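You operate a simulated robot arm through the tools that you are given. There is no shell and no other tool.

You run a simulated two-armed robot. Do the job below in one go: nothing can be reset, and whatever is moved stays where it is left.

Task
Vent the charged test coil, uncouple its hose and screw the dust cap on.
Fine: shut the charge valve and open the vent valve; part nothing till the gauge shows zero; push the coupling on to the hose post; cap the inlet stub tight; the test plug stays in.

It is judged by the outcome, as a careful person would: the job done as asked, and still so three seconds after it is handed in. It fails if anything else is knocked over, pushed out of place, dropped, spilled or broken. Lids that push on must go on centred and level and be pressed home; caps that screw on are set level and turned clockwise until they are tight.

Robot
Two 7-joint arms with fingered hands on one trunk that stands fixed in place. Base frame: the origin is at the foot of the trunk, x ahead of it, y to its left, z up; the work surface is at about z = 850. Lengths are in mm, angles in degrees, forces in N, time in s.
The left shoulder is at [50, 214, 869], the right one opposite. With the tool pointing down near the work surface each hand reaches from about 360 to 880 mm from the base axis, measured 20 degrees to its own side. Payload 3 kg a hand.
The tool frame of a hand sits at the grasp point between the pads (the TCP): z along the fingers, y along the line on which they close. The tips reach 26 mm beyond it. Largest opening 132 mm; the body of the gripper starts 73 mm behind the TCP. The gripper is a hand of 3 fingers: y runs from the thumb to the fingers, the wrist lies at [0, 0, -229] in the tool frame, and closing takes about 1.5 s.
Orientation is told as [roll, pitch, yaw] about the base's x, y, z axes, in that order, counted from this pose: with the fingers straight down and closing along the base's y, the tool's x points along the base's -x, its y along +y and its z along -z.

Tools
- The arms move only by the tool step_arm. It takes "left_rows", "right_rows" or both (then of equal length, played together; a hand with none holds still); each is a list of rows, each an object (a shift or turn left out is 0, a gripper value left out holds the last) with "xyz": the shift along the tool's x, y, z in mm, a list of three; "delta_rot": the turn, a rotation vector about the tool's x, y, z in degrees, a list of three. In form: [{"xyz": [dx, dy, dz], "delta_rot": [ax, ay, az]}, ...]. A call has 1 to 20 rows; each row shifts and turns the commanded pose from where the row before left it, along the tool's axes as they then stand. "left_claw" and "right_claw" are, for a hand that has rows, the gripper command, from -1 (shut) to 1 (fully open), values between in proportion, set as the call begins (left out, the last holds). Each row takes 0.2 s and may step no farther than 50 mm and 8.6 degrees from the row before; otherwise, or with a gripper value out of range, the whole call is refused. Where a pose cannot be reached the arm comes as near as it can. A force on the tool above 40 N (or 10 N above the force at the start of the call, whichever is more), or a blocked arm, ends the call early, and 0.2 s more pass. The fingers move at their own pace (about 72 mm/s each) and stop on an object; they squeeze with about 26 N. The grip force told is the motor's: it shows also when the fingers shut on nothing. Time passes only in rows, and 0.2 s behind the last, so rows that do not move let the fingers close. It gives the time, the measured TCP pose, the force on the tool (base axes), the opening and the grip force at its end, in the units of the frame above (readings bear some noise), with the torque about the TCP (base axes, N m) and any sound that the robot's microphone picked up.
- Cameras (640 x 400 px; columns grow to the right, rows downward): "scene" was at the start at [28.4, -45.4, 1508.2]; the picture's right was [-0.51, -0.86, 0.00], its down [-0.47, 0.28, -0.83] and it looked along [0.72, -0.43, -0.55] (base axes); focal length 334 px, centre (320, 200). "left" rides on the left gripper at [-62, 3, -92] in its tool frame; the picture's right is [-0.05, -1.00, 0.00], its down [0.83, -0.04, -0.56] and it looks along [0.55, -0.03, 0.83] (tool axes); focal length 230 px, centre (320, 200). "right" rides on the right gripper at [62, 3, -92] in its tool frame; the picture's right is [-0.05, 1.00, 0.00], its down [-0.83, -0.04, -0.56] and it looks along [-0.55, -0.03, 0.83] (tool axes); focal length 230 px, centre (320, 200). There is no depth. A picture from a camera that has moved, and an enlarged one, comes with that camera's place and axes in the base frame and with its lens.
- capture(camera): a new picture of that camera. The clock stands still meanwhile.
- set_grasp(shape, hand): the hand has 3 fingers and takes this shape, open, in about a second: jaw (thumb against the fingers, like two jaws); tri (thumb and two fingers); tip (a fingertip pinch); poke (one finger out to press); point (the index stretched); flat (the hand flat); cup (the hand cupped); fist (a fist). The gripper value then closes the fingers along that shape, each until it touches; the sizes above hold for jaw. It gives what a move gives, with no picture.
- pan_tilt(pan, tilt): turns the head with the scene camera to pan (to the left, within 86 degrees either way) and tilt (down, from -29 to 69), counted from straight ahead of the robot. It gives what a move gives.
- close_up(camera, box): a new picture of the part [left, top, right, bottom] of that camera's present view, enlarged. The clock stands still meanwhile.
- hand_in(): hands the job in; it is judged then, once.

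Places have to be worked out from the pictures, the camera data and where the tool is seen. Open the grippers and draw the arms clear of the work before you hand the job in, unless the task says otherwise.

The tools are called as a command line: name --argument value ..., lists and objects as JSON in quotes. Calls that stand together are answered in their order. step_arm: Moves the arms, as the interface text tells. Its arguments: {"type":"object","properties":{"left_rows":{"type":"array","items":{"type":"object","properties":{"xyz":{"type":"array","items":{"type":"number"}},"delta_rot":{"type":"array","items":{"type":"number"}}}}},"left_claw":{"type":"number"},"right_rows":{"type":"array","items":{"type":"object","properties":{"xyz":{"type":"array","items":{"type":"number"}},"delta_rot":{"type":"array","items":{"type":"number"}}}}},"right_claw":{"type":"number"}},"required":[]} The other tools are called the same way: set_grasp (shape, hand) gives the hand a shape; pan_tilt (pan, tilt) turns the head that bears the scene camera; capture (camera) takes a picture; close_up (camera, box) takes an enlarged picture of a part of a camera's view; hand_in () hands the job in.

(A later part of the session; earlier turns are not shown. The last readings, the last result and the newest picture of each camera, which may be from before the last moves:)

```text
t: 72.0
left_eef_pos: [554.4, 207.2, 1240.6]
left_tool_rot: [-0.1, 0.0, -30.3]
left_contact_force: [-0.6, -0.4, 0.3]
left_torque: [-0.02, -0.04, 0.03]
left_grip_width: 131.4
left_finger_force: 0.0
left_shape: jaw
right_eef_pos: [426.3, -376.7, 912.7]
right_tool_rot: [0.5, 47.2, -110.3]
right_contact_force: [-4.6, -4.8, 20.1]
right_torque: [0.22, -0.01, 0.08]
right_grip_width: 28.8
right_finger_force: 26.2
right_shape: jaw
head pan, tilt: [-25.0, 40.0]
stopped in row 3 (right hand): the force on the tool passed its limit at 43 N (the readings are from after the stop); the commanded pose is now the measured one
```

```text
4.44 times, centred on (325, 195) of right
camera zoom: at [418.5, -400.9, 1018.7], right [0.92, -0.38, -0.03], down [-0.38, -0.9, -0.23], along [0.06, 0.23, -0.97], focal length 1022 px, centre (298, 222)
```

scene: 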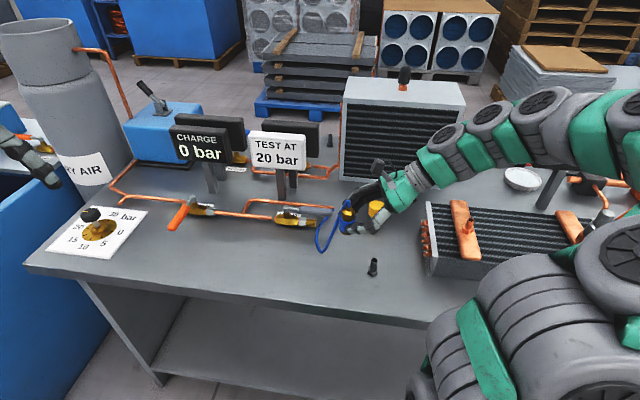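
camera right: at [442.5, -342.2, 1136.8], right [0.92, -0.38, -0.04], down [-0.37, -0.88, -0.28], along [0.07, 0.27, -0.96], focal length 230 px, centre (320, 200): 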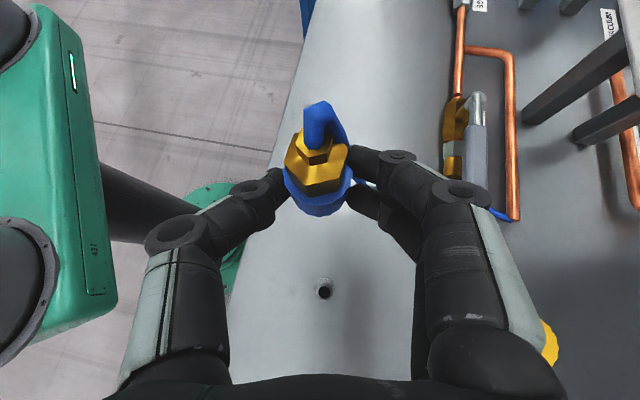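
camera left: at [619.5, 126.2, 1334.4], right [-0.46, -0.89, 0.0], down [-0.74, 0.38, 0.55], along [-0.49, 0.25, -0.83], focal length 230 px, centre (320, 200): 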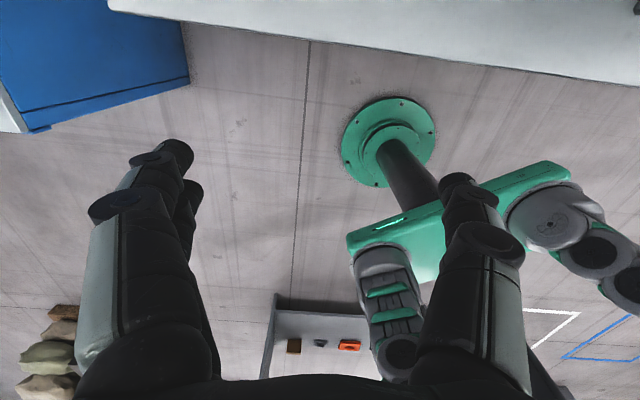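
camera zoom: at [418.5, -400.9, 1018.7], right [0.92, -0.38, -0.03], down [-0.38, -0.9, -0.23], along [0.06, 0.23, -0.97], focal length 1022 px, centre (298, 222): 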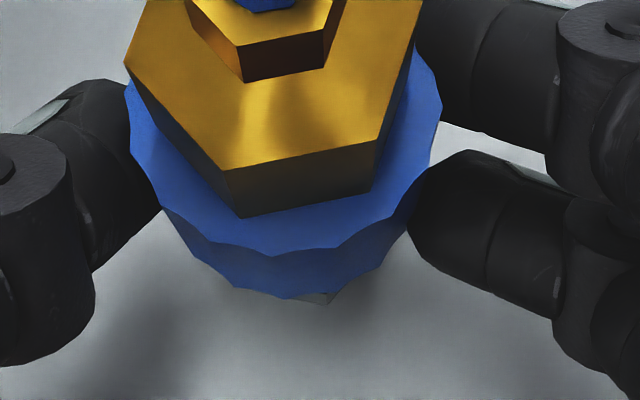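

It met a firm stop (43 N) with the coupling upright, its ring nearly on the post's hex and about 25 mm of post inside the bore, the same as it sat on the stub. I now open the fingers to release it.

step_arm --right_rows '[{}, {}, {}, {}, {}]' --right_claw 0.1

close_up --camera "scene" --box '[355, 215, 415, 285]'

close_up --camera "right" --box '[260, 120, 390, 250]'

```text
t: 73.2
left_eef_pos: [553.5, 206.5, 1239.2]
left_tool_rot: [-0.1, 0.0, -30.2]
left_contact_force: [0.8, 0.6, -0.1]
left_torque: [-0.03, 0.01, -0.01]
left_grip_width: 131.7
left_finger_force: 0.1
left_shape: jaw
right_eef_pos: [427.3, -375.6, 910.6]
right_tool_rot: [0.2, 47.1, -110.2]
right_contact_force: [-0.1, 0.5, 0.1]
right_torque: [-0.04, 0.01, -0.03]
right_grip_width: 72.0
right_finger_force: 0.0
right_shape: jaw
head pan, tilt: [-25.0, 40.0]
```

```text
5.71 times, centred on (385, 250) of scene
camera zoom: at [29.2, -35.9, 1498.3], right [-0.42, -0.91, 0.0], down [-0.58, 0.27, -0.77], along [0.69, -0.32, -0.64], focal length 1909 px, centre (-51, -86)
```

zoom: 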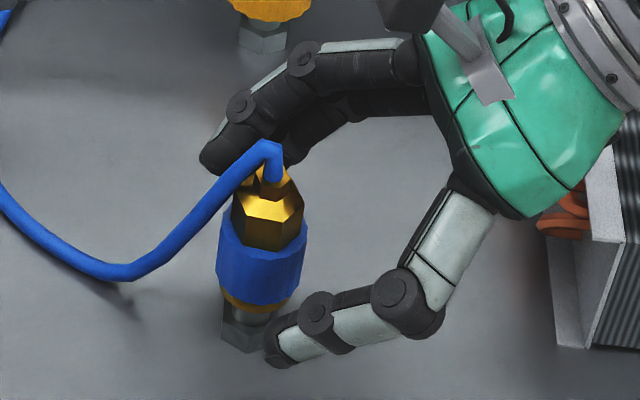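

```text
3.08 times, centred on (325, 185) of right
camera zoom: at [418.7, -401.0, 1017.7], right [0.92, -0.38, -0.03], down [-0.38, -0.9, -0.23], along [0.06, 0.23, -0.97], focal length 708 px, centre (305, 246)
```

zoom: 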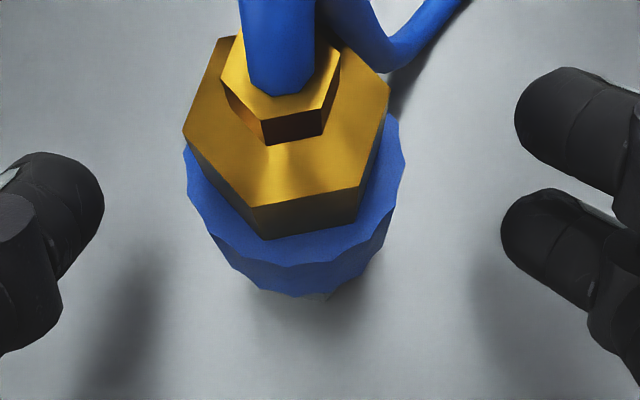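

The coupling now stands upright on the post by itself. I zoom in to check for any gap between its ring and the hex base.

close_up --camera "scene" --box '[370, 240, 410, 285]'

```text
8.89 times, centred on (390, 262) of scene
camera zoom: at [29.2, -35.9, 1498.3], right [-0.42, -0.91, 0.0], down [-0.58, 0.27, -0.77], along [0.69, -0.32, -0.64], focal length 2969 px, centre (-302, -356)
```

zoom: 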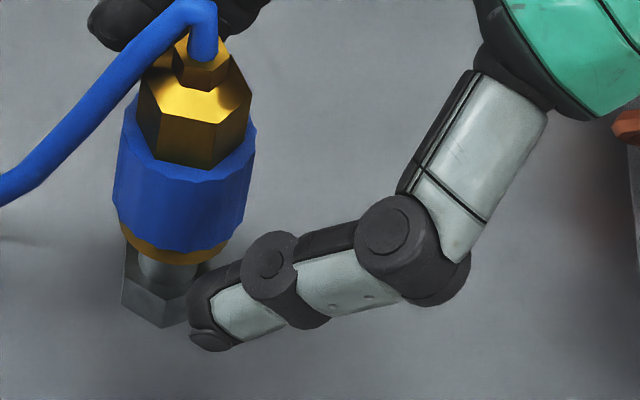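

The coupling stands square on the post: its mouth is at ≈z881, the same depth as on the stub, and it took 43 N against a firm stop. I withdraw the open hand straight back along its own axis.

step_arm --right_rows '[{"xyz": [0, 0, -10]}, {"xyz": [0, 0, -20]}, {"xyz": [0, 0, -30]}, {"xyz": [0, 0, -40]}, {"xyz": [0, 0, -40]}]'

capture --camera "scene"

capture --camera "right"

close_up --camera "scene" --box '[340, 210, 410, 285]'

```text
t: 74.4
left_eef_pos: [553.6, 206.2, 1241.4]
left_tool_rot: [0.1, 0.0, -30.2]
left_contact_force: [0.1, -0.2, 0.0]
left_torque: [-0.01, 0.03, 0.0]
left_grip_width: 132.1
left_finger_force: 0.1
left_shape: jaw
right_eef_pos: [388.1, -472.8, 1007.1]
right_tool_rot: [0.5, 47.1, -110.2]
right_contact_force: [1.2, -0.3, -0.4]
right_torque: [-0.01, 0.04, 0.01]
right_grip_width: 72.1
right_finger_force: 0.1
right_shape: jaw
head pan, tilt: [-25.0, 40.0]
```

```text
taken
```

scene: 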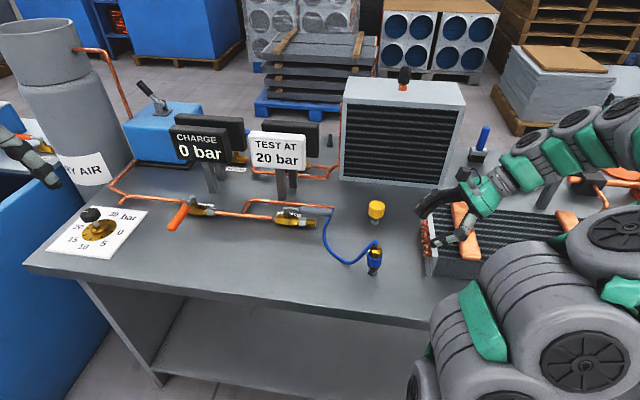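

```text
taken
camera right: at [380.5, -497.9, 1113.0], right [0.92, -0.38, -0.03], down [-0.38, -0.9, -0.23], along [0.06, 0.23, -0.97], focal length 230 px, centre (320, 200)
```

right: 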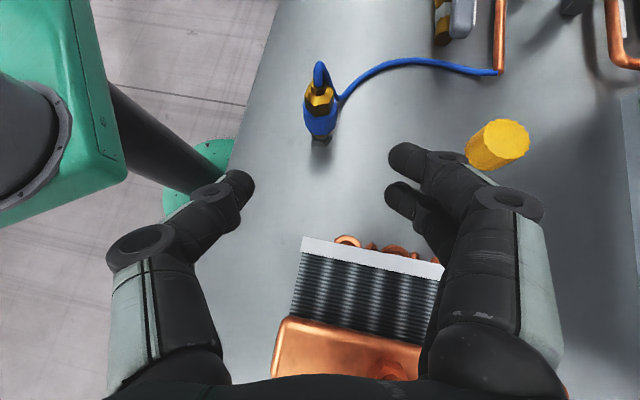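

```text
5.33 times, centred on (375, 248) of scene
camera zoom: at [29.1, -35.9, 1498.3], right [-0.42, -0.91, 0.0], down [-0.58, 0.27, -0.77], along [0.69, -0.32, -0.64], focal length 1781 px, centre (27, -53)
```

zoom: 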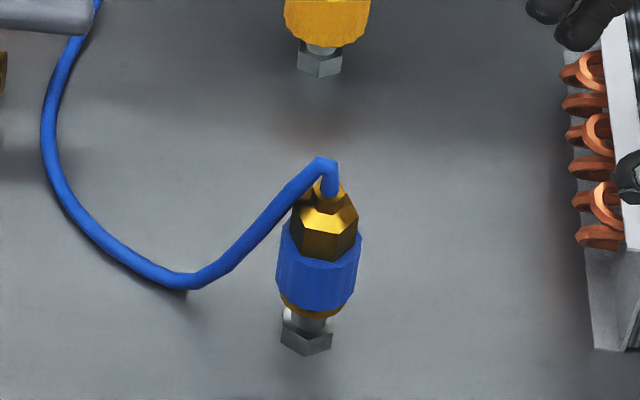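

The coupling sits upright on the post with about 18 mm engaged (17 mm on the stub before) and the hose relaxed. Next is the cap: I raise the hand, bring it upright and turn back to yaw about -30.

step_arm --right_rows '[{"xyz": [21.9, 0, -20.5]}, {"xyz": [21.9, 0, -20.5]}, {"delta_rot": [0, -7.85, 0]}, {"delta_rot": [0, -7.85, 0]}, {"delta_rot": [0, -7.85, 0]}, {"delta_rot": [0, -7.85, 0]}, {"delta_rot": [0, -7.85, 0]}, {"delta_rot": [0, -7.85, 0]}, {"delta_rot": [0, 0, -8]}, {"delta_rot": [0, 0, -8]}, {"delta_rot": [0, 0, -8]}, {"delta_rot": [0, 0, -8]}, {"delta_rot": [0, 0, -8]}, {"delta_rot": [0, 0, -8]}, {"delta_rot": [0, 0, -8]}, {"delta_rot": [0, 0, -8]}, {"delta_rot": [0, 0, -8]}, {"delta_rot": [0, 0, -8]}]'

capture --camera "right"

capture --camera "scene"

```text
t: 78.2
left_eef_pos: [554.0, 206.5, 1239.7]
left_tool_rot: [-0.1, 0.0, -30.2]
left_contact_force: [0.7, 0.0, 0.4]
left_torque: [0.01, 0.01, 0.02]
left_grip_width: 132.0
left_finger_force: 0.0
left_shape: jaw
right_eef_pos: [390.3, -472.1, 1067.6]
right_tool_rot: [0.0, -0.3, -30.4]
right_contact_force: [0.1, -0.7, -0.1]
right_torque: [0.0, 0.0, 0.0]
right_grip_width: 72.3
right_finger_force: 0.0
right_shape: jaw
head pan, tilt: [-25.0, 40.0]
```

```text
taken
camera right: at [337.1, -437.9, 1157.5], right [0.55, 0.84, 0.0], down [0.69, -0.46, 0.56], along [0.47, -0.31, -0.83], focal length 230 px, centre (320, 200)
```

right: 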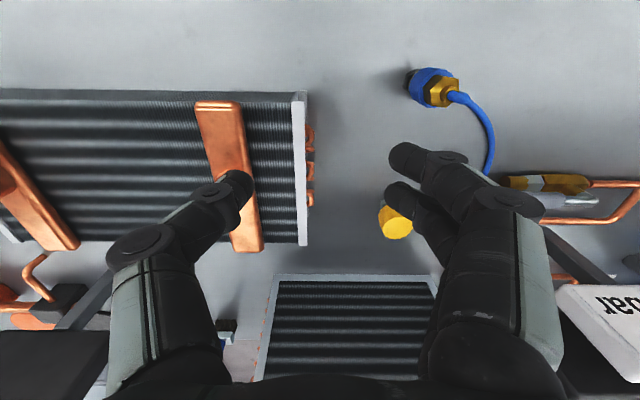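

```text
taken
```

scene: 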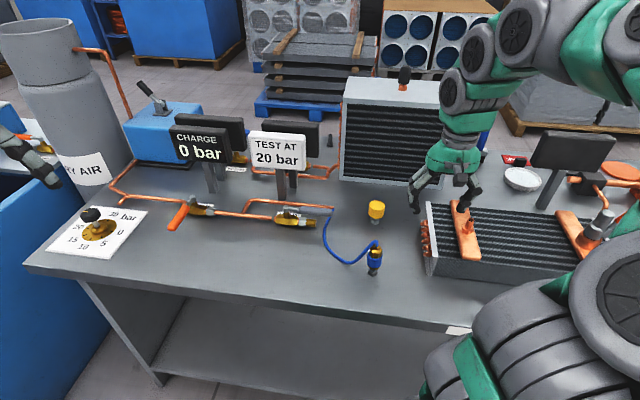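

I test how far the wrist can turn counter-clockwise here in free air, since screwing will need long clockwise strokes.

step_arm --right_rows '[{"delta_rot": [0, 0, -8]}, {"delta_rot": [0, 0, -8]}, {"delta_rot": [0, 0, -8]}, {"delta_rot": [0, 0, -8]}, {"delta_rot": [0, 0, -8]}, {"delta_rot": [0, 0, -8]}, {"delta_rot": [0, 0, -8]}, {"delta_rot": [0, 0, -8]}, {"delta_rot": [0, 0, -8]}, {"delta_rot": [0, 0, -8]}, {"delta_rot": [0, 0, -8]}, {"delta_rot": [0, 0, -8]}, {"delta_rot": [0, 0, -8]}]'

capture --camera "right"

```text
t: 81.0
left_eef_pos: [553.6, 207.9, 1240.1]
left_tool_rot: [0.0, 0.0, -30.1]
left_contact_force: [0.0, -0.3, -0.2]
left_torque: [-0.01, 0.02, -0.05]
left_grip_width: 132.0
left_finger_force: 0.0
left_shape: jaw
right_eef_pos: [390.8, -472.5, 1068.1]
right_tool_rot: [-0.3, 0.0, 73.7]
right_contact_force: [-0.6, -0.2, 0.9]
right_torque: [0.01, -0.02, 0.0]
right_grip_width: 72.3
right_finger_force: 0.1
right_shape: jaw
head pan, tilt: [-25.0, 40.0]
```

```text
taken
camera right: at [367.9, -530.1, 1157.8], right [-0.94, 0.33, -0.01], down [0.27, 0.79, 0.55], along [0.19, 0.52, -0.83], focal length 230 px, centre (320, 200)
```

right: 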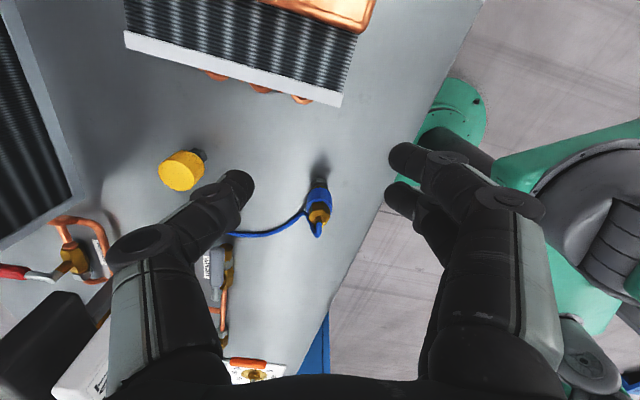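

The wrist reaches yaw +74, giving a stroke of over 180°. I move above the cap at this height and turn the hand back to yaw -30.

step_arm --right_rows '[{"xyz": [-13.3, -34.3, 0]}, {"xyz": [-13.3, -34.3, 0]}, {"xyz": [-13.3, -34.3, 0]}, {"xyz": [-13.3, -34.3, 0]}, {"xyz": [-13.3, -34.3, 0]}, {"delta_rot": [0, 0, 8]}, {"delta_rot": [0, 0, 8]}, {"delta_rot": [0, 0, 8]}, {"delta_rot": [0, 0, 8]}, {"delta_rot": [0, 0, 8]}, {"delta_rot": [0, 0, 8]}, {"delta_rot": [0, 0, 8]}, {"delta_rot": [0, 0, 8]}, {"delta_rot": [0, 0, 8]}, {"delta_rot": [0, 0, 8]}, {"delta_rot": [0, 0, 8]}, {"delta_rot": [0, 0, 8]}, {"delta_rot": [0, 0, 8]}]' --right_claw 0.3

capture --camera "right"

capture --camera "scene"

```text
t: 84.8
left_eef_pos: [554.1, 207.3, 1240.0]
left_tool_rot: [0.1, 0.0, -30.2]
left_contact_force: [0.5, 0.4, 0.2]
left_torque: [0.03, -0.04, 0.03]
left_grip_width: 131.9
left_finger_force: 0.0
left_shape: jaw
right_eef_pos: [537.1, -459.2, 1067.1]
right_tool_rot: [0.0, -0.2, -30.6]
right_contact_force: [0.1, 0.4, -0.3]
right_torque: [-0.01, 0.01, -0.03]
right_grip_width: 85.5
right_finger_force: 0.0
right_shape: jaw
right hand out of reach, approached as far as the arm can: row 5
head pan, tilt: [-25.0, 40.0]
```

```text
taken
camera right: at [483.6, -424.7, 1157.5], right [0.55, 0.83, 0.0], down [0.69, -0.46, 0.56], along [0.47, -0.31, -0.83], focal length 230 px, centre (320, 200)
```

right: 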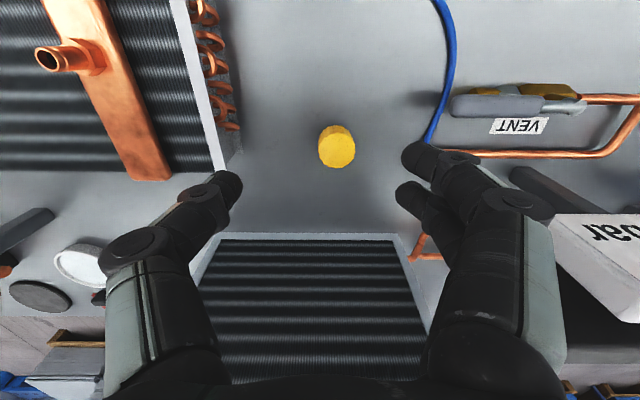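

```text
taken
```

scene: 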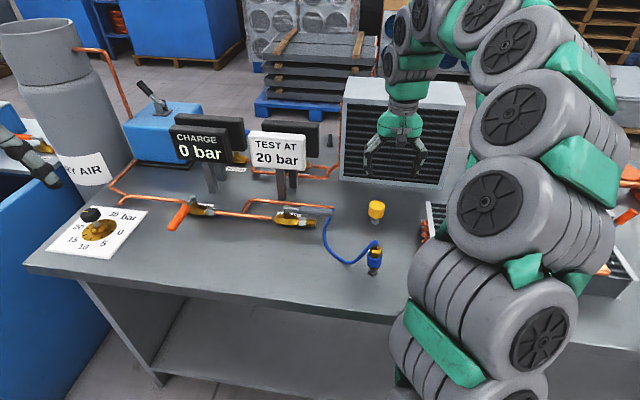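

I enlarge the cap here to get its exact position relative to the hand, and the scene view of cap and stub.

close_up --camera "right" --box '[290, 100, 390, 190]'

close_up --camera "right" --box '[0, 0, 140, 100]'

close_up --camera "scene" --box '[350, 190, 410, 240]'

```text
4.44 times, centred on (340, 145) of right
camera zoom: at [483.6, -424.7, 1157.5], right [0.55, 0.83, 0.0], down [0.69, -0.46, 0.56], along [0.47, -0.31, -0.83], focal length 1022 px, centre (231, 444)
```

zoom: 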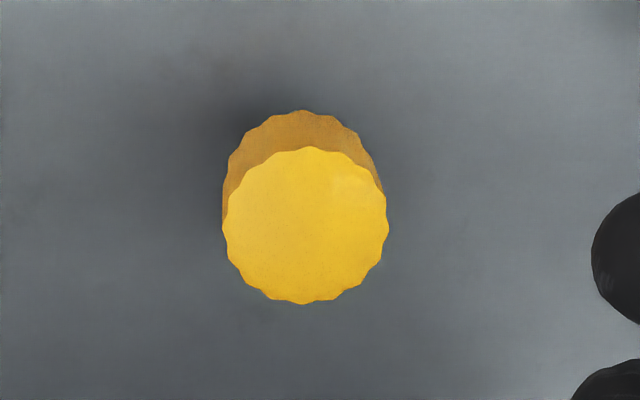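

```text
4.00 times, centred on (70, 50) of right
camera zoom: at [483.6, -424.7, 1157.5], right [0.55, 0.83, 0.0], down [0.69, -0.46, 0.56], along [0.47, -0.31, -0.83], focal length 920 px, centre (1320, 800)
```

zoom: 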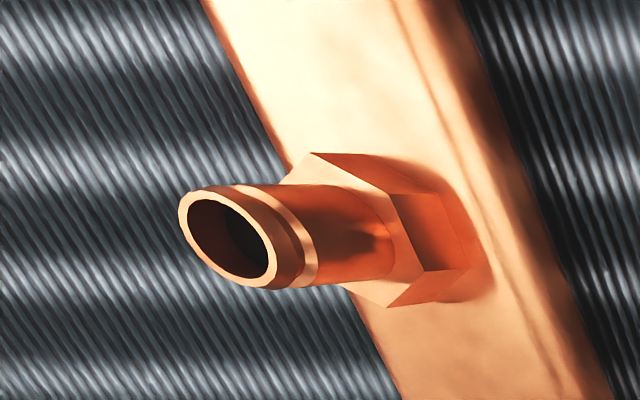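

```text
8.00 times, centred on (380, 215) of scene
camera zoom: at [29.2, -35.9, 1498.3], right [-0.42, -0.91, 0.0], down [-0.58, 0.27, -0.77], along [0.69, -0.32, -0.64], focal length 2672 px, centre (-160, 80)
```

zoom: 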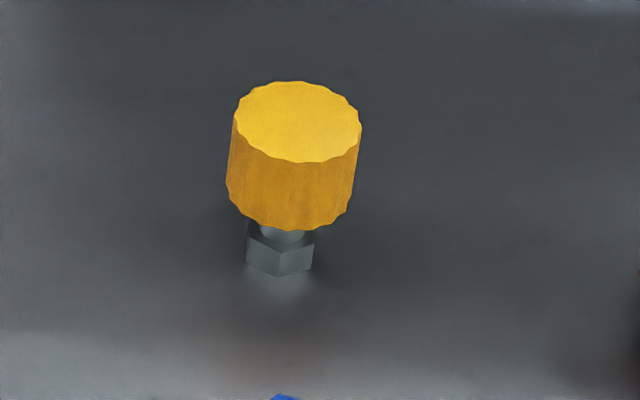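

The cap's top centre is at about (-35, +17) mm in the tool frame, z≈913, 41 mm across. I move over it and go down to z≈950 for a check.

step_arm --right_rows '[{"xyz": [-35, 17.2, 0]}, {}, {"xyz": [0, 0, 40]}, {"xyz": [0, 0, 40]}, {"xyz": [0, 0, 37]}, {}]'

capture --camera "right"

close_up --camera "scene" --box '[330, 150, 430, 240]'

```text
t: 86.2
left_eef_pos: [554.2, 206.8, 1240.0]
left_tool_rot: [-0.1, 0.0, -30.3]
left_contact_force: [-0.5, 0.1, -0.8]
left_torque: [0.01, 0.02, -0.01]
left_grip_width: 131.7
left_finger_force: 0.1
left_shape: jaw
right_eef_pos: [577.0, -459.7, 950.3]
right_tool_rot: [0.0, -0.2, -30.4]
right_contact_force: [-0.1, 0.2, 0.0]
right_torque: [0.01, -0.03, 0.01]
right_grip_width: 85.3
right_finger_force: 0.0
right_shape: jaw
head pan, tilt: [-25.0, 40.0]
```

```text
taken
camera right: at [523.9, -425.5, 1040.0], right [0.55, 0.83, 0.0], down [0.69, -0.46, 0.56], along [0.47, -0.31, -0.83], focal length 230 px, centre (320, 200)
```

right: 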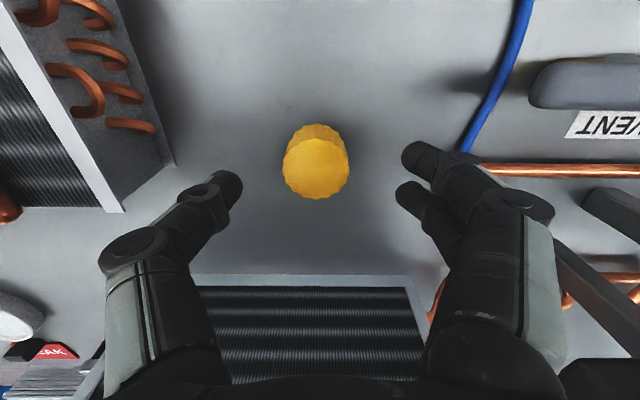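

```text
4.44 times, centred on (380, 195) of scene
camera zoom: at [29.1, -35.9, 1498.3], right [-0.42, -0.91, 0.0], down [-0.58, 0.27, -0.77], along [0.69, -0.32, -0.64], focal length 1484 px, centre (53, 222)
```

zoom: 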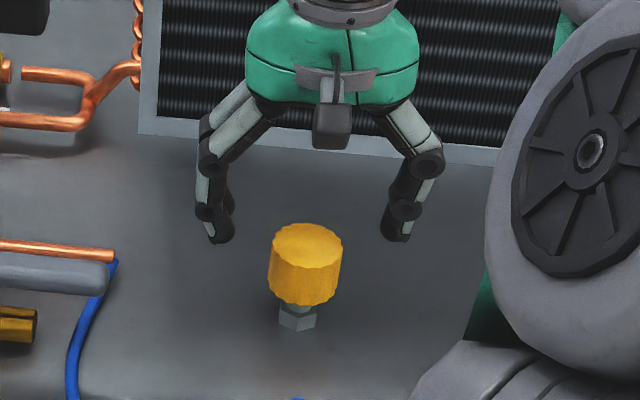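

The cap is about (1.9,-2.2) mm off; I correct, descend to z≈910 and close on it.

step_arm --right_rows '[{"xyz": [1.7, -2, 0]}, {"xyz": [0, 0, 15]}, {"xyz": [0, 0, 15]}, {"xyz": [0, 0, 10]}, {}]'

step_arm --right_rows '[{}, {}, {}, {}, {}, {}]' --right_claw -1

capture --camera "right"

close_up --camera "scene" --box '[340, 165, 420, 240]'

```text
t: 87.4
left_eef_pos: [553.1, 207.1, 1241.2]
left_tool_rot: [0.0, 0.0, -30.3]
left_contact_force: [0.3, 0.7, 0.4]
left_torque: [0.0, 0.04, -0.01]
left_grip_width: 131.9
left_finger_force: 0.1
left_shape: jaw
right_eef_pos: [573.5, -461.7, 910.2]
right_tool_rot: [0.0, -0.2, -30.4]
right_contact_force: [0.0, 0.5, 0.5]
right_torque: [0.0, 0.0, -0.01]
right_grip_width: 85.3
right_finger_force: 0.1
right_shape: jaw
head pan, tilt: [-25.0, 40.0]
```

```text
t: 88.8
left_eef_pos: [554.9, 207.0, 1239.8]
left_tool_rot: [0.0, 0.0, -30.1]
left_contact_force: [0.8, -0.2, -0.3]
left_torque: [-0.01, 0.0, -0.03]
left_grip_width: 131.9
left_finger_force: 0.2
left_shape: jaw
right_eef_pos: [574.9, -462.8, 909.5]
right_tool_rot: [0.0, -0.3, -30.4]
right_contact_force: [-0.8, 0.2, -0.5]
right_torque: [-0.01, 0.01, 0.01]
right_grip_width: 32.5
right_finger_force: 26.3
right_shape: jaw
head pan, tilt: [-25.0, 40.0]
```

```text
taken
camera right: at [520.7, -428.2, 1000.4], right [0.55, 0.83, 0.0], down [0.69, -0.46, 0.56], along [0.47, -0.31, -0.83], focal length 230 px, centre (320, 200)
```

right: 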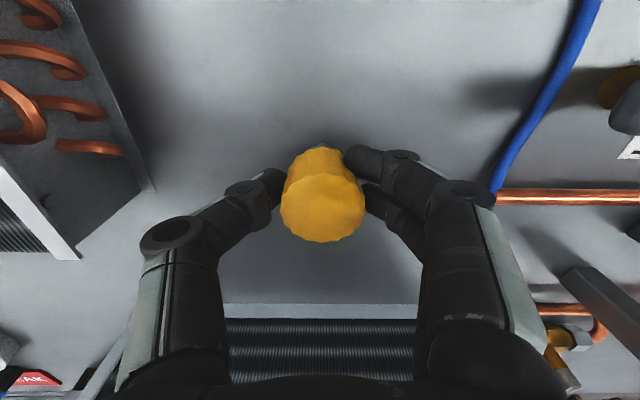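

```text
5.33 times, centred on (380, 202) of scene
camera zoom: at [29.2, -35.9, 1498.3], right [-0.42, -0.91, 0.0], down [-0.58, 0.27, -0.77], along [0.69, -0.32, -0.64], focal length 1781 px, centre (0, 187)
```

zoom: 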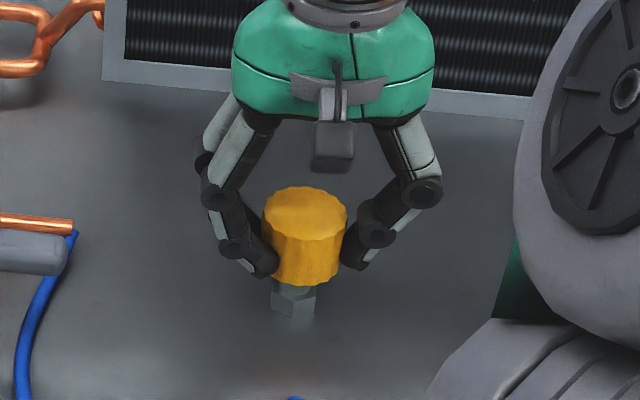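

The cap is gripped (fingertips low on its sides). I try a gentle 5 mm straight lift to see whether it just sits there or is screwed down.

step_arm --right_rows '[{"xyz": [0, 0, -2.5]}, {"xyz": [0, 0, -2.5]}, {}]'

close_up --camera "scene" --box '[340, 165, 420, 240]'

```text
t: 89.6
left_eef_pos: [554.3, 206.6, 1240.1]
left_tool_rot: [-0.1, 0.0, -30.2]
left_contact_force: [-0.9, 0.2, -0.9]
left_torque: [-0.03, 0.02, 0.0]
left_grip_width: 131.6
left_finger_force: 0.2
left_shape: jaw
right_eef_pos: [573.9, -462.5, 915.7]
right_tool_rot: [0.0, -0.2, -30.5]
right_contact_force: [1.5, 1.7, -0.1]
right_torque: [0.04, -0.01, 0.03]
right_grip_width: 32.3
right_finger_force: 25.9
right_shape: jaw
head pan, tilt: [-25.0, 40.0]
```

```text
5.33 times, centred on (380, 202) of scene
camera zoom: at [29.2, -35.9, 1498.3], right [-0.42, -0.91, 0.0], down [-0.58, 0.27, -0.77], along [0.69, -0.32, -0.64], focal length 1781 px, centre (0, 187)
```

zoom: 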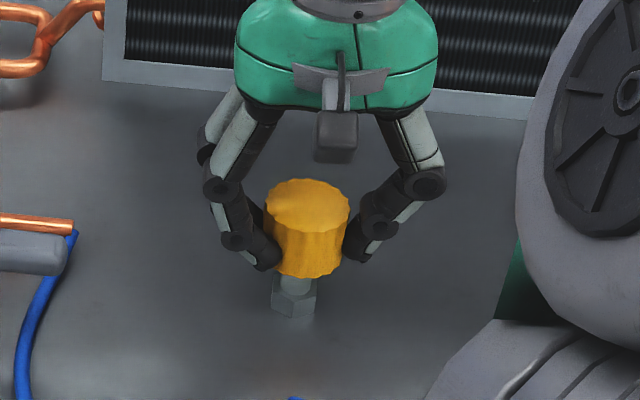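

The cap lifts freely. I raise it clear of its holder to z≈1070.

step_arm --right_rows '[{"xyz": [0, 0, -6]}, {"xyz": [0, 0, -6]}, {"xyz": [0, 0, -8]}, {"xyz": [0, 0, -10]}, {"xyz": [0, 0, -30]}, {"xyz": [0, 0, -45]}, {"xyz": [0, 0, -45]}]'

capture --camera "right"

close_up --camera "scene" --box '[330, 90, 450, 240]'

```text
t: 91.2
left_eef_pos: [554.2, 207.6, 1239.7]
left_tool_rot: [0.0, -0.1, -30.2]
left_contact_force: [-1.0, 0.4, -0.2]
left_torque: [0.0, 0.0, 0.0]
left_grip_width: 131.7
left_finger_force: 0.1
left_shape: jaw
right_eef_pos: [573.5, -462.4, 1068.1]
right_tool_rot: [0.0, -0.2, -30.4]
right_contact_force: [-0.8, 0.0, -1.1]
right_torque: [-0.01, -0.02, -0.03]
right_grip_width: 32.4
right_finger_force: 25.7
right_shape: jaw
head pan, tilt: [-25.0, 40.0]
```

```text
taken
camera right: at [520.1, -429.7, 1157.1], right [0.55, 0.83, 0.0], down [0.69, -0.46, 0.56], along [0.47, -0.31, -0.83], focal length 230 px, centre (320, 200)
```

right: 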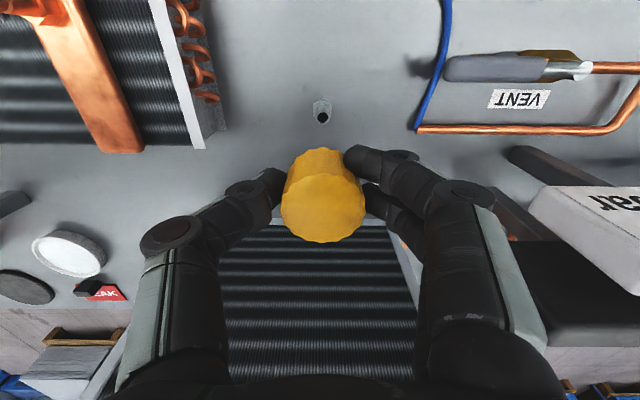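

```text
2.67 times, centred on (390, 165) of scene
camera zoom: at [29.1, -35.9, 1498.3], right [-0.42, -0.91, 0.0], down [-0.58, 0.27, -0.77], along [0.69, -0.32, -0.64], focal length 891 px, centre (133, 293)
```

zoom: 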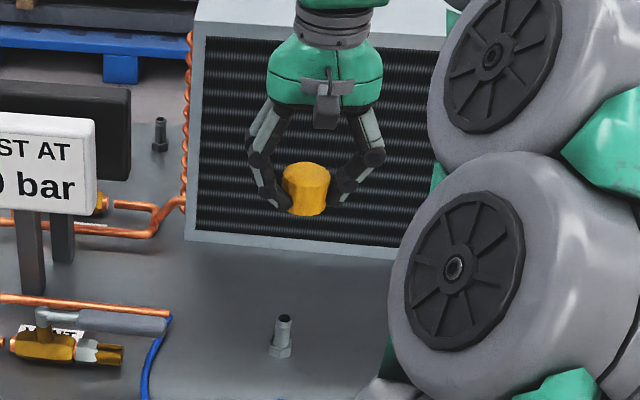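

The cap is secure. I carry it over the coil stub at this height and wind the wrist counter-clockwise to yaw about +74 for a long clockwise stroke.

step_arm --right_rows '[{"xyz": [16.3, -33.8, 0]}, {"xyz": [16.3, -33.8, 0]}, {"xyz": [16.3, -33.8, 0]}, {"xyz": [16.3, -33.8, 0]}, {"xyz": [16.3, -33.8, 0]}, {"xyz": [16.3, -33.8, 0]}, {}]'

capture --camera "right"

close_up --camera "scene" --box '[410, 130, 540, 270]'

```text
t: 92.8
left_eef_pos: [553.9, 206.7, 1239.8]
left_tool_rot: [0.0, 0.1, -30.3]
left_contact_force: [0.3, 0.9, -0.8]
left_torque: [0.0, -0.01, -0.02]
left_grip_width: 131.9
left_finger_force: 0.0
left_shape: jaw
right_eef_pos: [386.7, -589.3, 1064.8]
right_tool_rot: [0.1, -0.2, -30.4]
right_contact_force: [0.6, 0.9, -0.1]
right_torque: [0.0, 0.0, -0.01]
right_grip_width: 32.1
right_finger_force: 26.3
right_shape: jaw
head pan, tilt: [-25.0, 40.0]
```

```text
taken
camera right: at [332.7, -554.7, 1155.0], right [0.55, 0.83, 0.0], down [0.69, -0.46, 0.56], along [0.47, -0.31, -0.83], focal length 230 px, centre (320, 200)
```

right: 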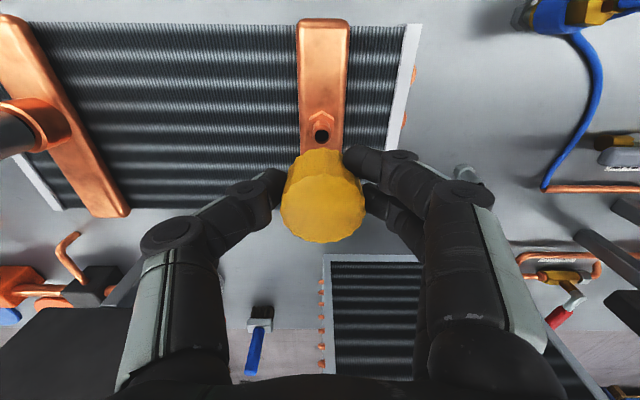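

```text
2.86 times, centred on (475, 200) of scene
camera zoom: at [29.1, -35.9, 1498.3], right [-0.42, -0.91, 0.0], down [-0.58, 0.27, -0.77], along [0.69, -0.32, -0.64], focal length 954 px, centre (-123, 200)
```

zoom: 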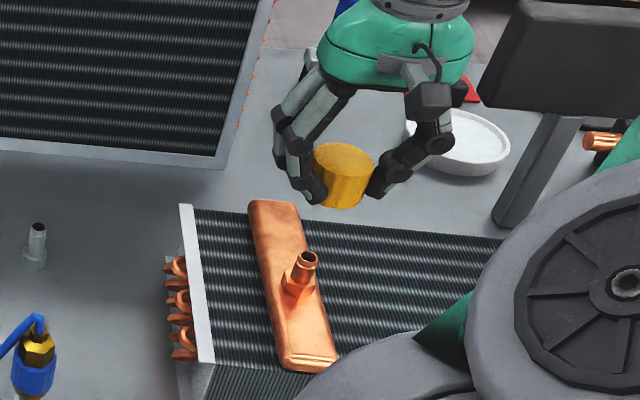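

The cap hangs the same way in the hand as when it was picked, and the stub lines up with the TCP to within a millimetre. I wind the wrist counter-clockwise now.

step_arm --right_rows '[{"delta_rot": [0, 0, -8]}, {"delta_rot": [0, 0, -8]}, {"delta_rot": [0, 0, -8]}, {"delta_rot": [0, 0, -8]}, {"delta_rot": [0, 0, -8]}, {"delta_rot": [0, 0, -8]}, {"delta_rot": [0, 0, -8]}, {"delta_rot": [0, 0, -8]}, {"delta_rot": [0, 0, -8]}, {"delta_rot": [0, 0, -8]}, {"delta_rot": [0, 0, -8]}, {"delta_rot": [0, 0, -8]}, {"delta_rot": [0, 0, -8]}, {}]'

capture --camera "right"

close_up --camera "scene" --box '[430, 150, 530, 260]'

```text
t: 95.8
left_eef_pos: [554.3, 206.7, 1240.2]
left_tool_rot: [0.1, 0.1, -30.1]
left_contact_force: [-0.1, 0.3, 0.2]
left_torque: [0.0, -0.04, 0.03]
left_grip_width: 131.8
left_finger_force: 0.1
left_shape: jaw
right_eef_pos: [385.5, -588.5, 1065.1]
right_tool_rot: [-0.2, 0.0, 61.6]
right_contact_force: [-0.3, -0.5, 0.2]
right_torque: [0.02, -0.01, -0.02]
right_grip_width: 32.0
right_finger_force: 25.8
right_shape: jaw
right hand out of reach, approached as far as the arm can: row 12, 13
head pan, tilt: [-25.0, 40.0]
```

```text
taken
camera right: at [352.4, -640.6, 1155.5], right [-0.85, 0.52, 0.0], down [0.43, 0.71, 0.56], along [0.29, 0.47, -0.83], focal length 230 px, centre (320, 200)
```

right: 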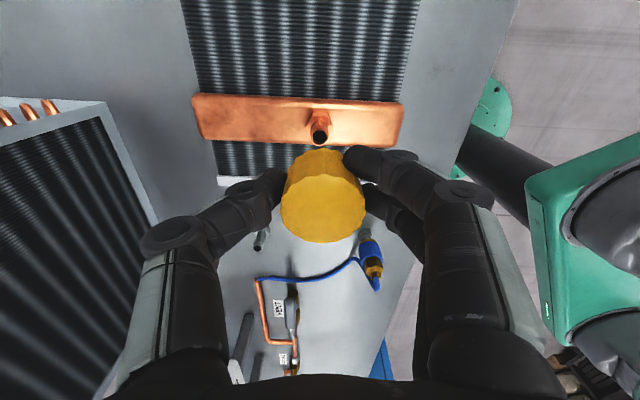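

```text
3.64 times, centred on (480, 205) of scene
camera zoom: at [29.2, -35.9, 1498.3], right [-0.42, -0.91, 0.0], down [-0.58, 0.27, -0.77], along [0.69, -0.32, -0.64], focal length 1215 px, centre (-262, 182)
```

zoom: 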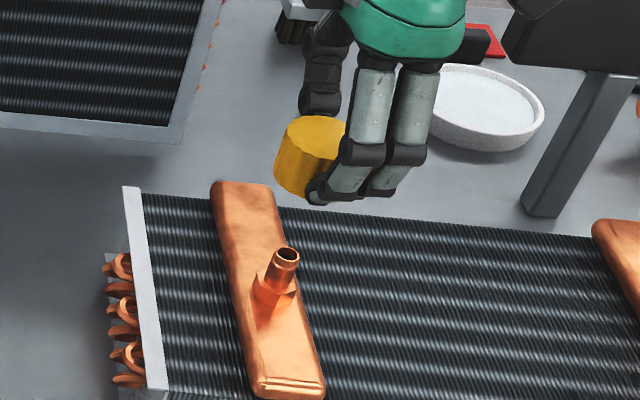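

The wrist limit here is yaw +61.6, which is enough. I zoom on the stub's mouth to align precisely.

close_up --camera "right" --box '[280, 90, 370, 160]'

close_up --camera "right" --box '[260, 130, 390, 260]'

```text
5.71 times, centred on (325, 125) of right
camera zoom: at [352.4, -640.6, 1155.5], right [-0.85, 0.52, 0.0], down [0.43, 0.71, 0.56], along [0.29, 0.47, -0.83], focal length 1315 px, centre (291, 629)
```

zoom: 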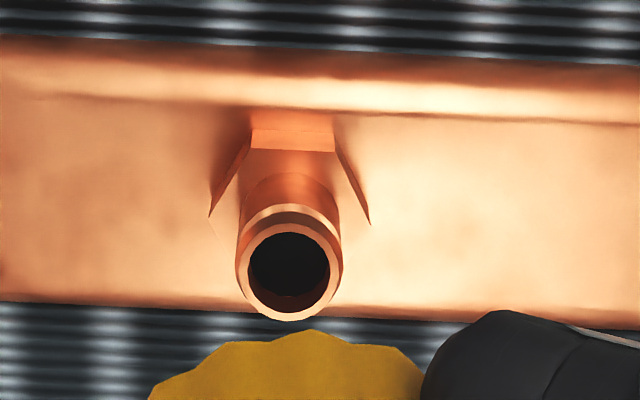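

```text
3.08 times, centred on (325, 195) of right
camera zoom: at [352.4, -640.6, 1155.5], right [-0.85, 0.52, 0.0], down [0.43, 0.71, 0.56], along [0.29, 0.47, -0.83], focal length 708 px, centre (305, 215)
```

zoom: 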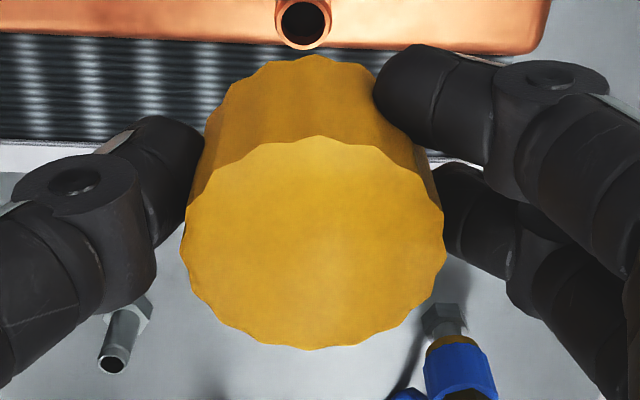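

The hand camera says cap and stub agree within 2 mm, but I want to double-check the cap's position in the scene view.

close_up --camera "scene" --box '[455, 165, 515, 245]'

```text
5.00 times, centred on (485, 205) of scene
camera zoom: at [29.2, -35.9, 1498.3], right [-0.42, -0.91, 0.0], down [-0.58, 0.27, -0.77], along [0.69, -0.32, -0.64], focal length 1670 px, centre (-505, 175)
```

zoom: 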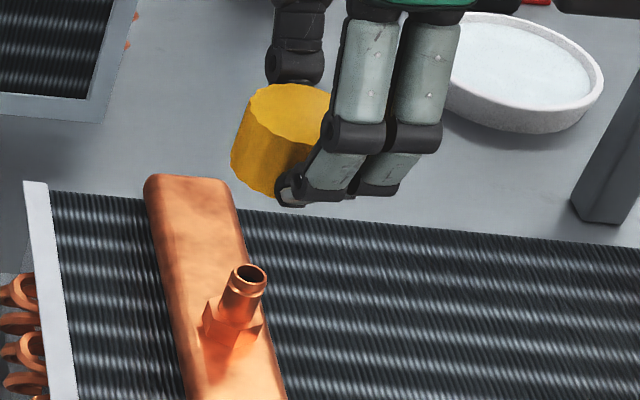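

Working from the rim edges, the cap sits about 3-5 mm off the stub along tool -x and leans 2-5°. I correct by (+4, -1.7) with a 2.5° tilt and descend to just above the stub, where errors shrink.

step_arm --right_rows '[{"xyz": [4, -1.7, 0]}, {"delta_rot": [0, -2.5, 0]}, {"xyz": [0, 0, 20]}, {"xyz": [0, 0, 20]}, {"xyz": [0, 0, 15]}, {}]'

close_up --camera "scene" --box '[440, 175, 510, 255]'

close_up --camera "right" --box '[260, 100, 390, 260]'

```text
t: 97.2
left_eef_pos: [554.6, 207.1, 1239.6]
left_tool_rot: [0.1, 0.0, -30.2]
left_contact_force: [0.1, -0.4, 0.1]
left_torque: [0.04, 0.01, 0.02]
left_grip_width: 131.9
left_finger_force: 0.1
left_shape: jaw
right_eef_pos: [386.1, -591.8, 1065.2]
right_tool_rot: [-0.4, 0.0, 61.3]
right_contact_force: [-0.3, 0.5, -0.5]
right_torque: [0.0, -0.01, 0.02]
right_grip_width: 32.0
right_finger_force: 25.7
right_shape: jaw
right hand out of reach, approached as far as the arm can: row 3, 4, 5
head pan, tilt: [-25.0, 40.0]
```

```text
5.00 times, centred on (475, 215) of scene
camera zoom: at [29.2, -35.9, 1498.3], right [-0.42, -0.91, 0.0], down [-0.58, 0.27, -0.77], along [0.69, -0.32, -0.64], focal length 1670 px, centre (-455, 125)
```

zoom: 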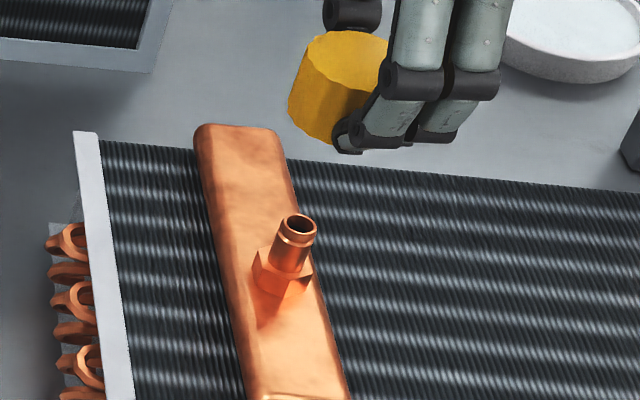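

```text
2.50 times, centred on (325, 180) of right
camera zoom: at [352.0, -644.6, 1155.8], right [-0.85, 0.52, 0.0], down [0.43, 0.71, 0.56], along [0.29, 0.47, -0.83], focal length 575 px, centre (308, 250)
```

zoom: 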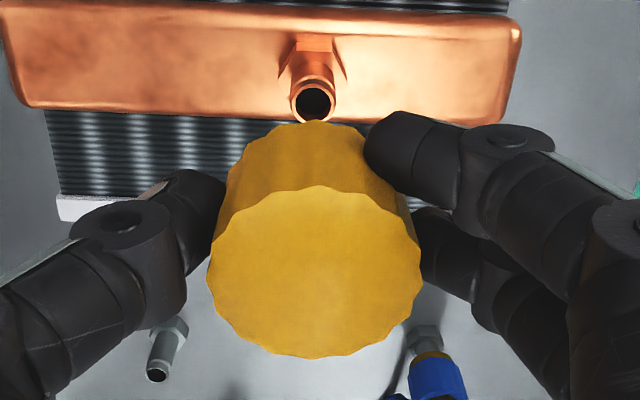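

At the wrist limit the arm cannot descend. I undo the unreached descent in the command, back the yaw off by 24°, and then re-measure.

step_arm --right_rows '[{"xyz": [0, 0, -20]}, {"xyz": [0, 0, -20]}, {"xyz": [0, 0, -15]}, {"delta_rot": [0, 0, 8]}, {"delta_rot": [0, 0, 8]}, {"delta_rot": [0, 0, 8]}, {}]'

capture --camera "right"

```text
t: 98.8
left_eef_pos: [554.2, 206.9, 1239.2]
left_tool_rot: [-0.1, 0.0, -30.1]
left_contact_force: [-0.9, 0.8, -0.1]
left_torque: [0.0, 0.0, -0.02]
left_grip_width: 131.8
left_finger_force: 0.1
left_shape: jaw
right_eef_pos: [387.0, -592.1, 1065.2]
right_tool_rot: [0.9, -2.4, 37.4]
right_contact_force: [0.0, -0.2, -0.7]
right_torque: [0.04, 0.03, 0.01]
right_grip_width: 32.4
right_finger_force: 25.9
right_shape: jaw
right hand out of reach, approached as far as the arm can: row 1, 2, 3
head pan, tilt: [-25.0, 40.0]
```

```text
taken
camera right: at [331.6, -631.1, 1153.5], right [-0.57, 0.82, 0.02], down [0.67, 0.45, 0.59], along [0.48, 0.34, -0.81], focal length 230 px, centre (320, 200)
```

right: 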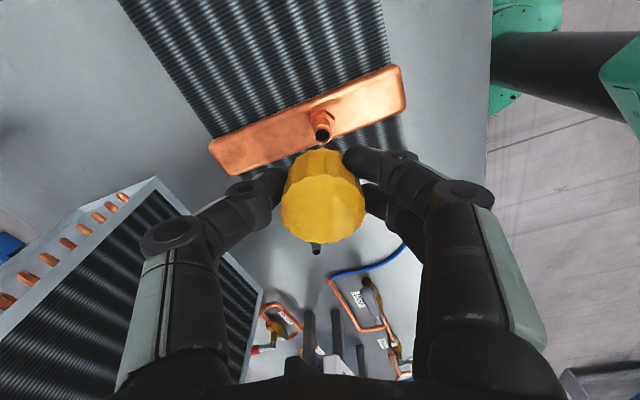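

Yaw is now 37 with the small tilt in place. I measure cap and stub again in both cameras.

close_up --camera "right" --box '[260, 90, 390, 260]'

close_up --camera "scene" --box '[440, 175, 510, 255]'

```text
2.35 times, centred on (325, 175) of right
camera zoom: at [331.6, -631.1, 1153.5], right [-0.57, 0.82, 0.02], down [0.67, 0.45, 0.59], along [0.48, 0.34, -0.81], focal length 541 px, centre (308, 259)
```

zoom: 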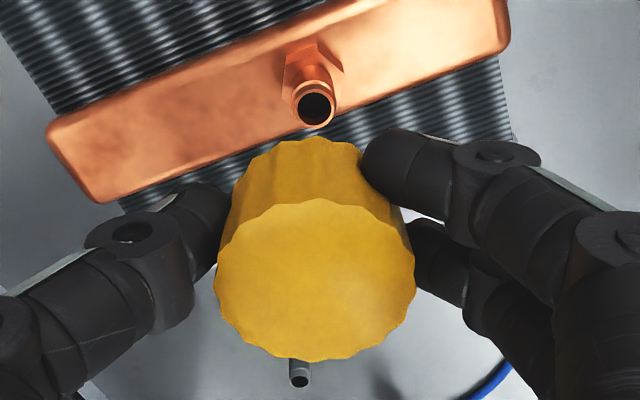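

```text
5.00 times, centred on (475, 215) of scene
camera zoom: at [29.1, -35.9, 1498.3], right [-0.42, -0.91, 0.0], down [-0.58, 0.27, -0.77], along [0.69, -0.32, -0.64], focal length 1670 px, centre (-455, 125)
```

zoom: 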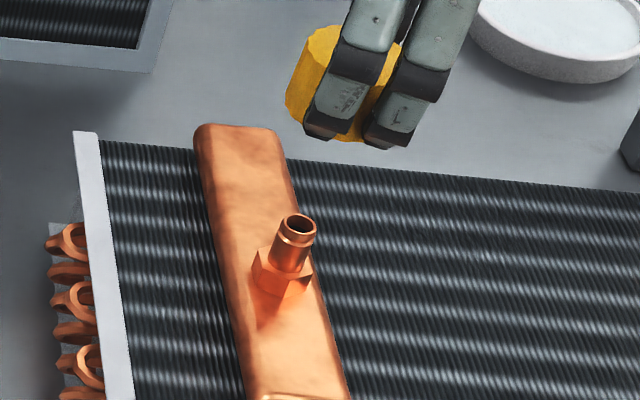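

The two cameras disagree by about 4 mm along one direction, so I check the vertical reference by zooming on the stub itself in the scene.

close_up --camera "scene" --box '[455, 210, 485, 240]'

close_up --camera "scene" --box '[465, 170, 505, 210]'

```text
13.33 times, centred on (470, 225) of scene
camera zoom: at [29.1, -35.9, 1498.3], right [-0.42, -0.91, 0.0], down [-0.58, 0.27, -0.77], along [0.69, -0.32, -0.64], focal length 4454 px, centre (-1680, -133)
```

zoom: 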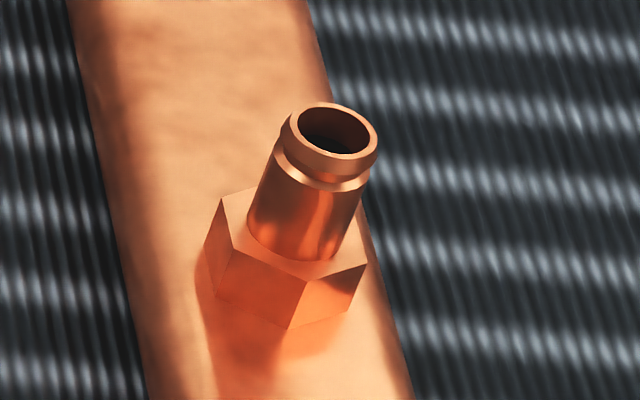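

```text
10.00 times, centred on (485, 190) of scene
camera zoom: at [29.1, -35.9, 1498.3], right [-0.42, -0.91, 0.0], down [-0.58, 0.27, -0.77], along [0.69, -0.32, -0.64], focal length 3340 px, centre (-1330, 300)
```

zoom: 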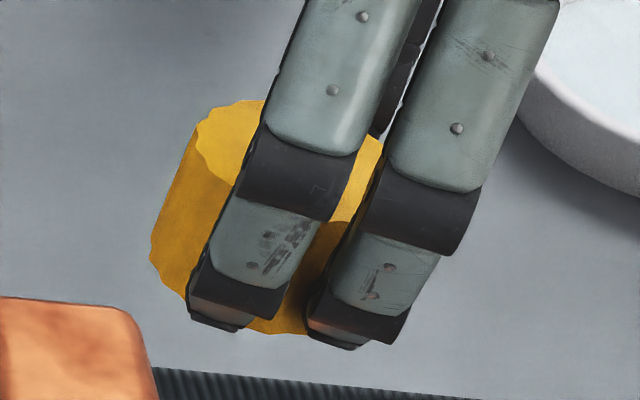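

Both cameras agree once the cap diameter is taken as 42.3 mm: the cap is upright and needs about +4.8 mm along tool x and +0.6 in y to sit over the stub. I apply that and lower to just above the stub.

step_arm --right_rows '[{"xyz": [4.8, 0.6, 0]}, {}, {"xyz": [0.8, 0, 18.3]}, {"xyz": [0.8, 0, 18.3]}, {"xyz": [0.7, 0, 15]}, {}]'

close_up --camera "right" --box '[260, 90, 390, 260]'

close_up --camera "scene" --box '[450, 185, 500, 245]'

```text
t: 100.2
left_eef_pos: [554.2, 208.4, 1239.8]
left_tool_rot: [0.1, -0.1, -30.3]
left_contact_force: [-0.4, -1.0, -0.6]
left_torque: [0.02, 0.02, 0.0]
left_grip_width: 131.9
left_finger_force: 0.0
left_shape: jaw
right_eef_pos: [382.5, -594.0, 1014.3]
right_tool_rot: [0.8, -2.4, 37.6]
right_contact_force: [0.7, 0.4, -0.6]
right_torque: [-0.02, -0.02, 0.0]
right_grip_width: 31.9
right_finger_force: 26.1
right_shape: jaw
head pan, tilt: [-25.0, 40.0]
```

```text
2.35 times, centred on (325, 175) of right
camera zoom: at [327.1, -632.1, 1101.9], right [-0.57, 0.82, 0.02], down [0.67, 0.45, 0.59], along [0.48, 0.35, -0.81], focal length 541 px, centre (308, 259)
```

zoom: 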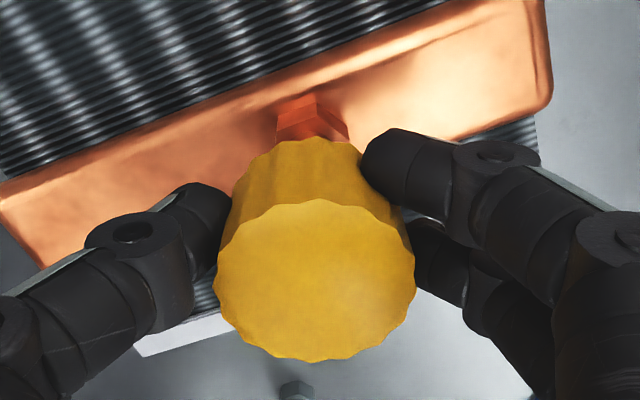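

```text
6.67 times, centred on (475, 215) of scene
camera zoom: at [29.1, -35.9, 1498.3], right [-0.42, -0.91, 0.0], down [-0.58, 0.27, -0.77], along [0.69, -0.32, -0.64], focal length 2227 px, centre (-713, 100)
```

zoom: 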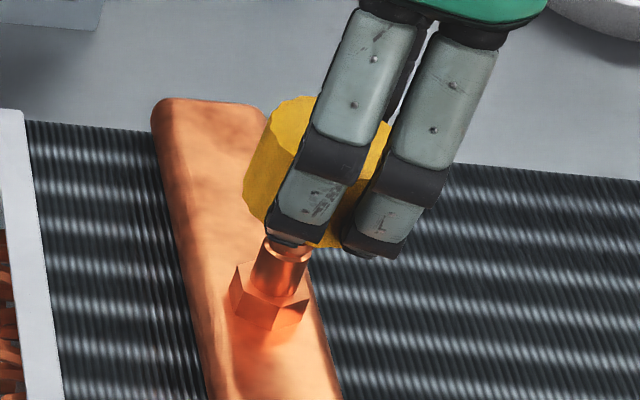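

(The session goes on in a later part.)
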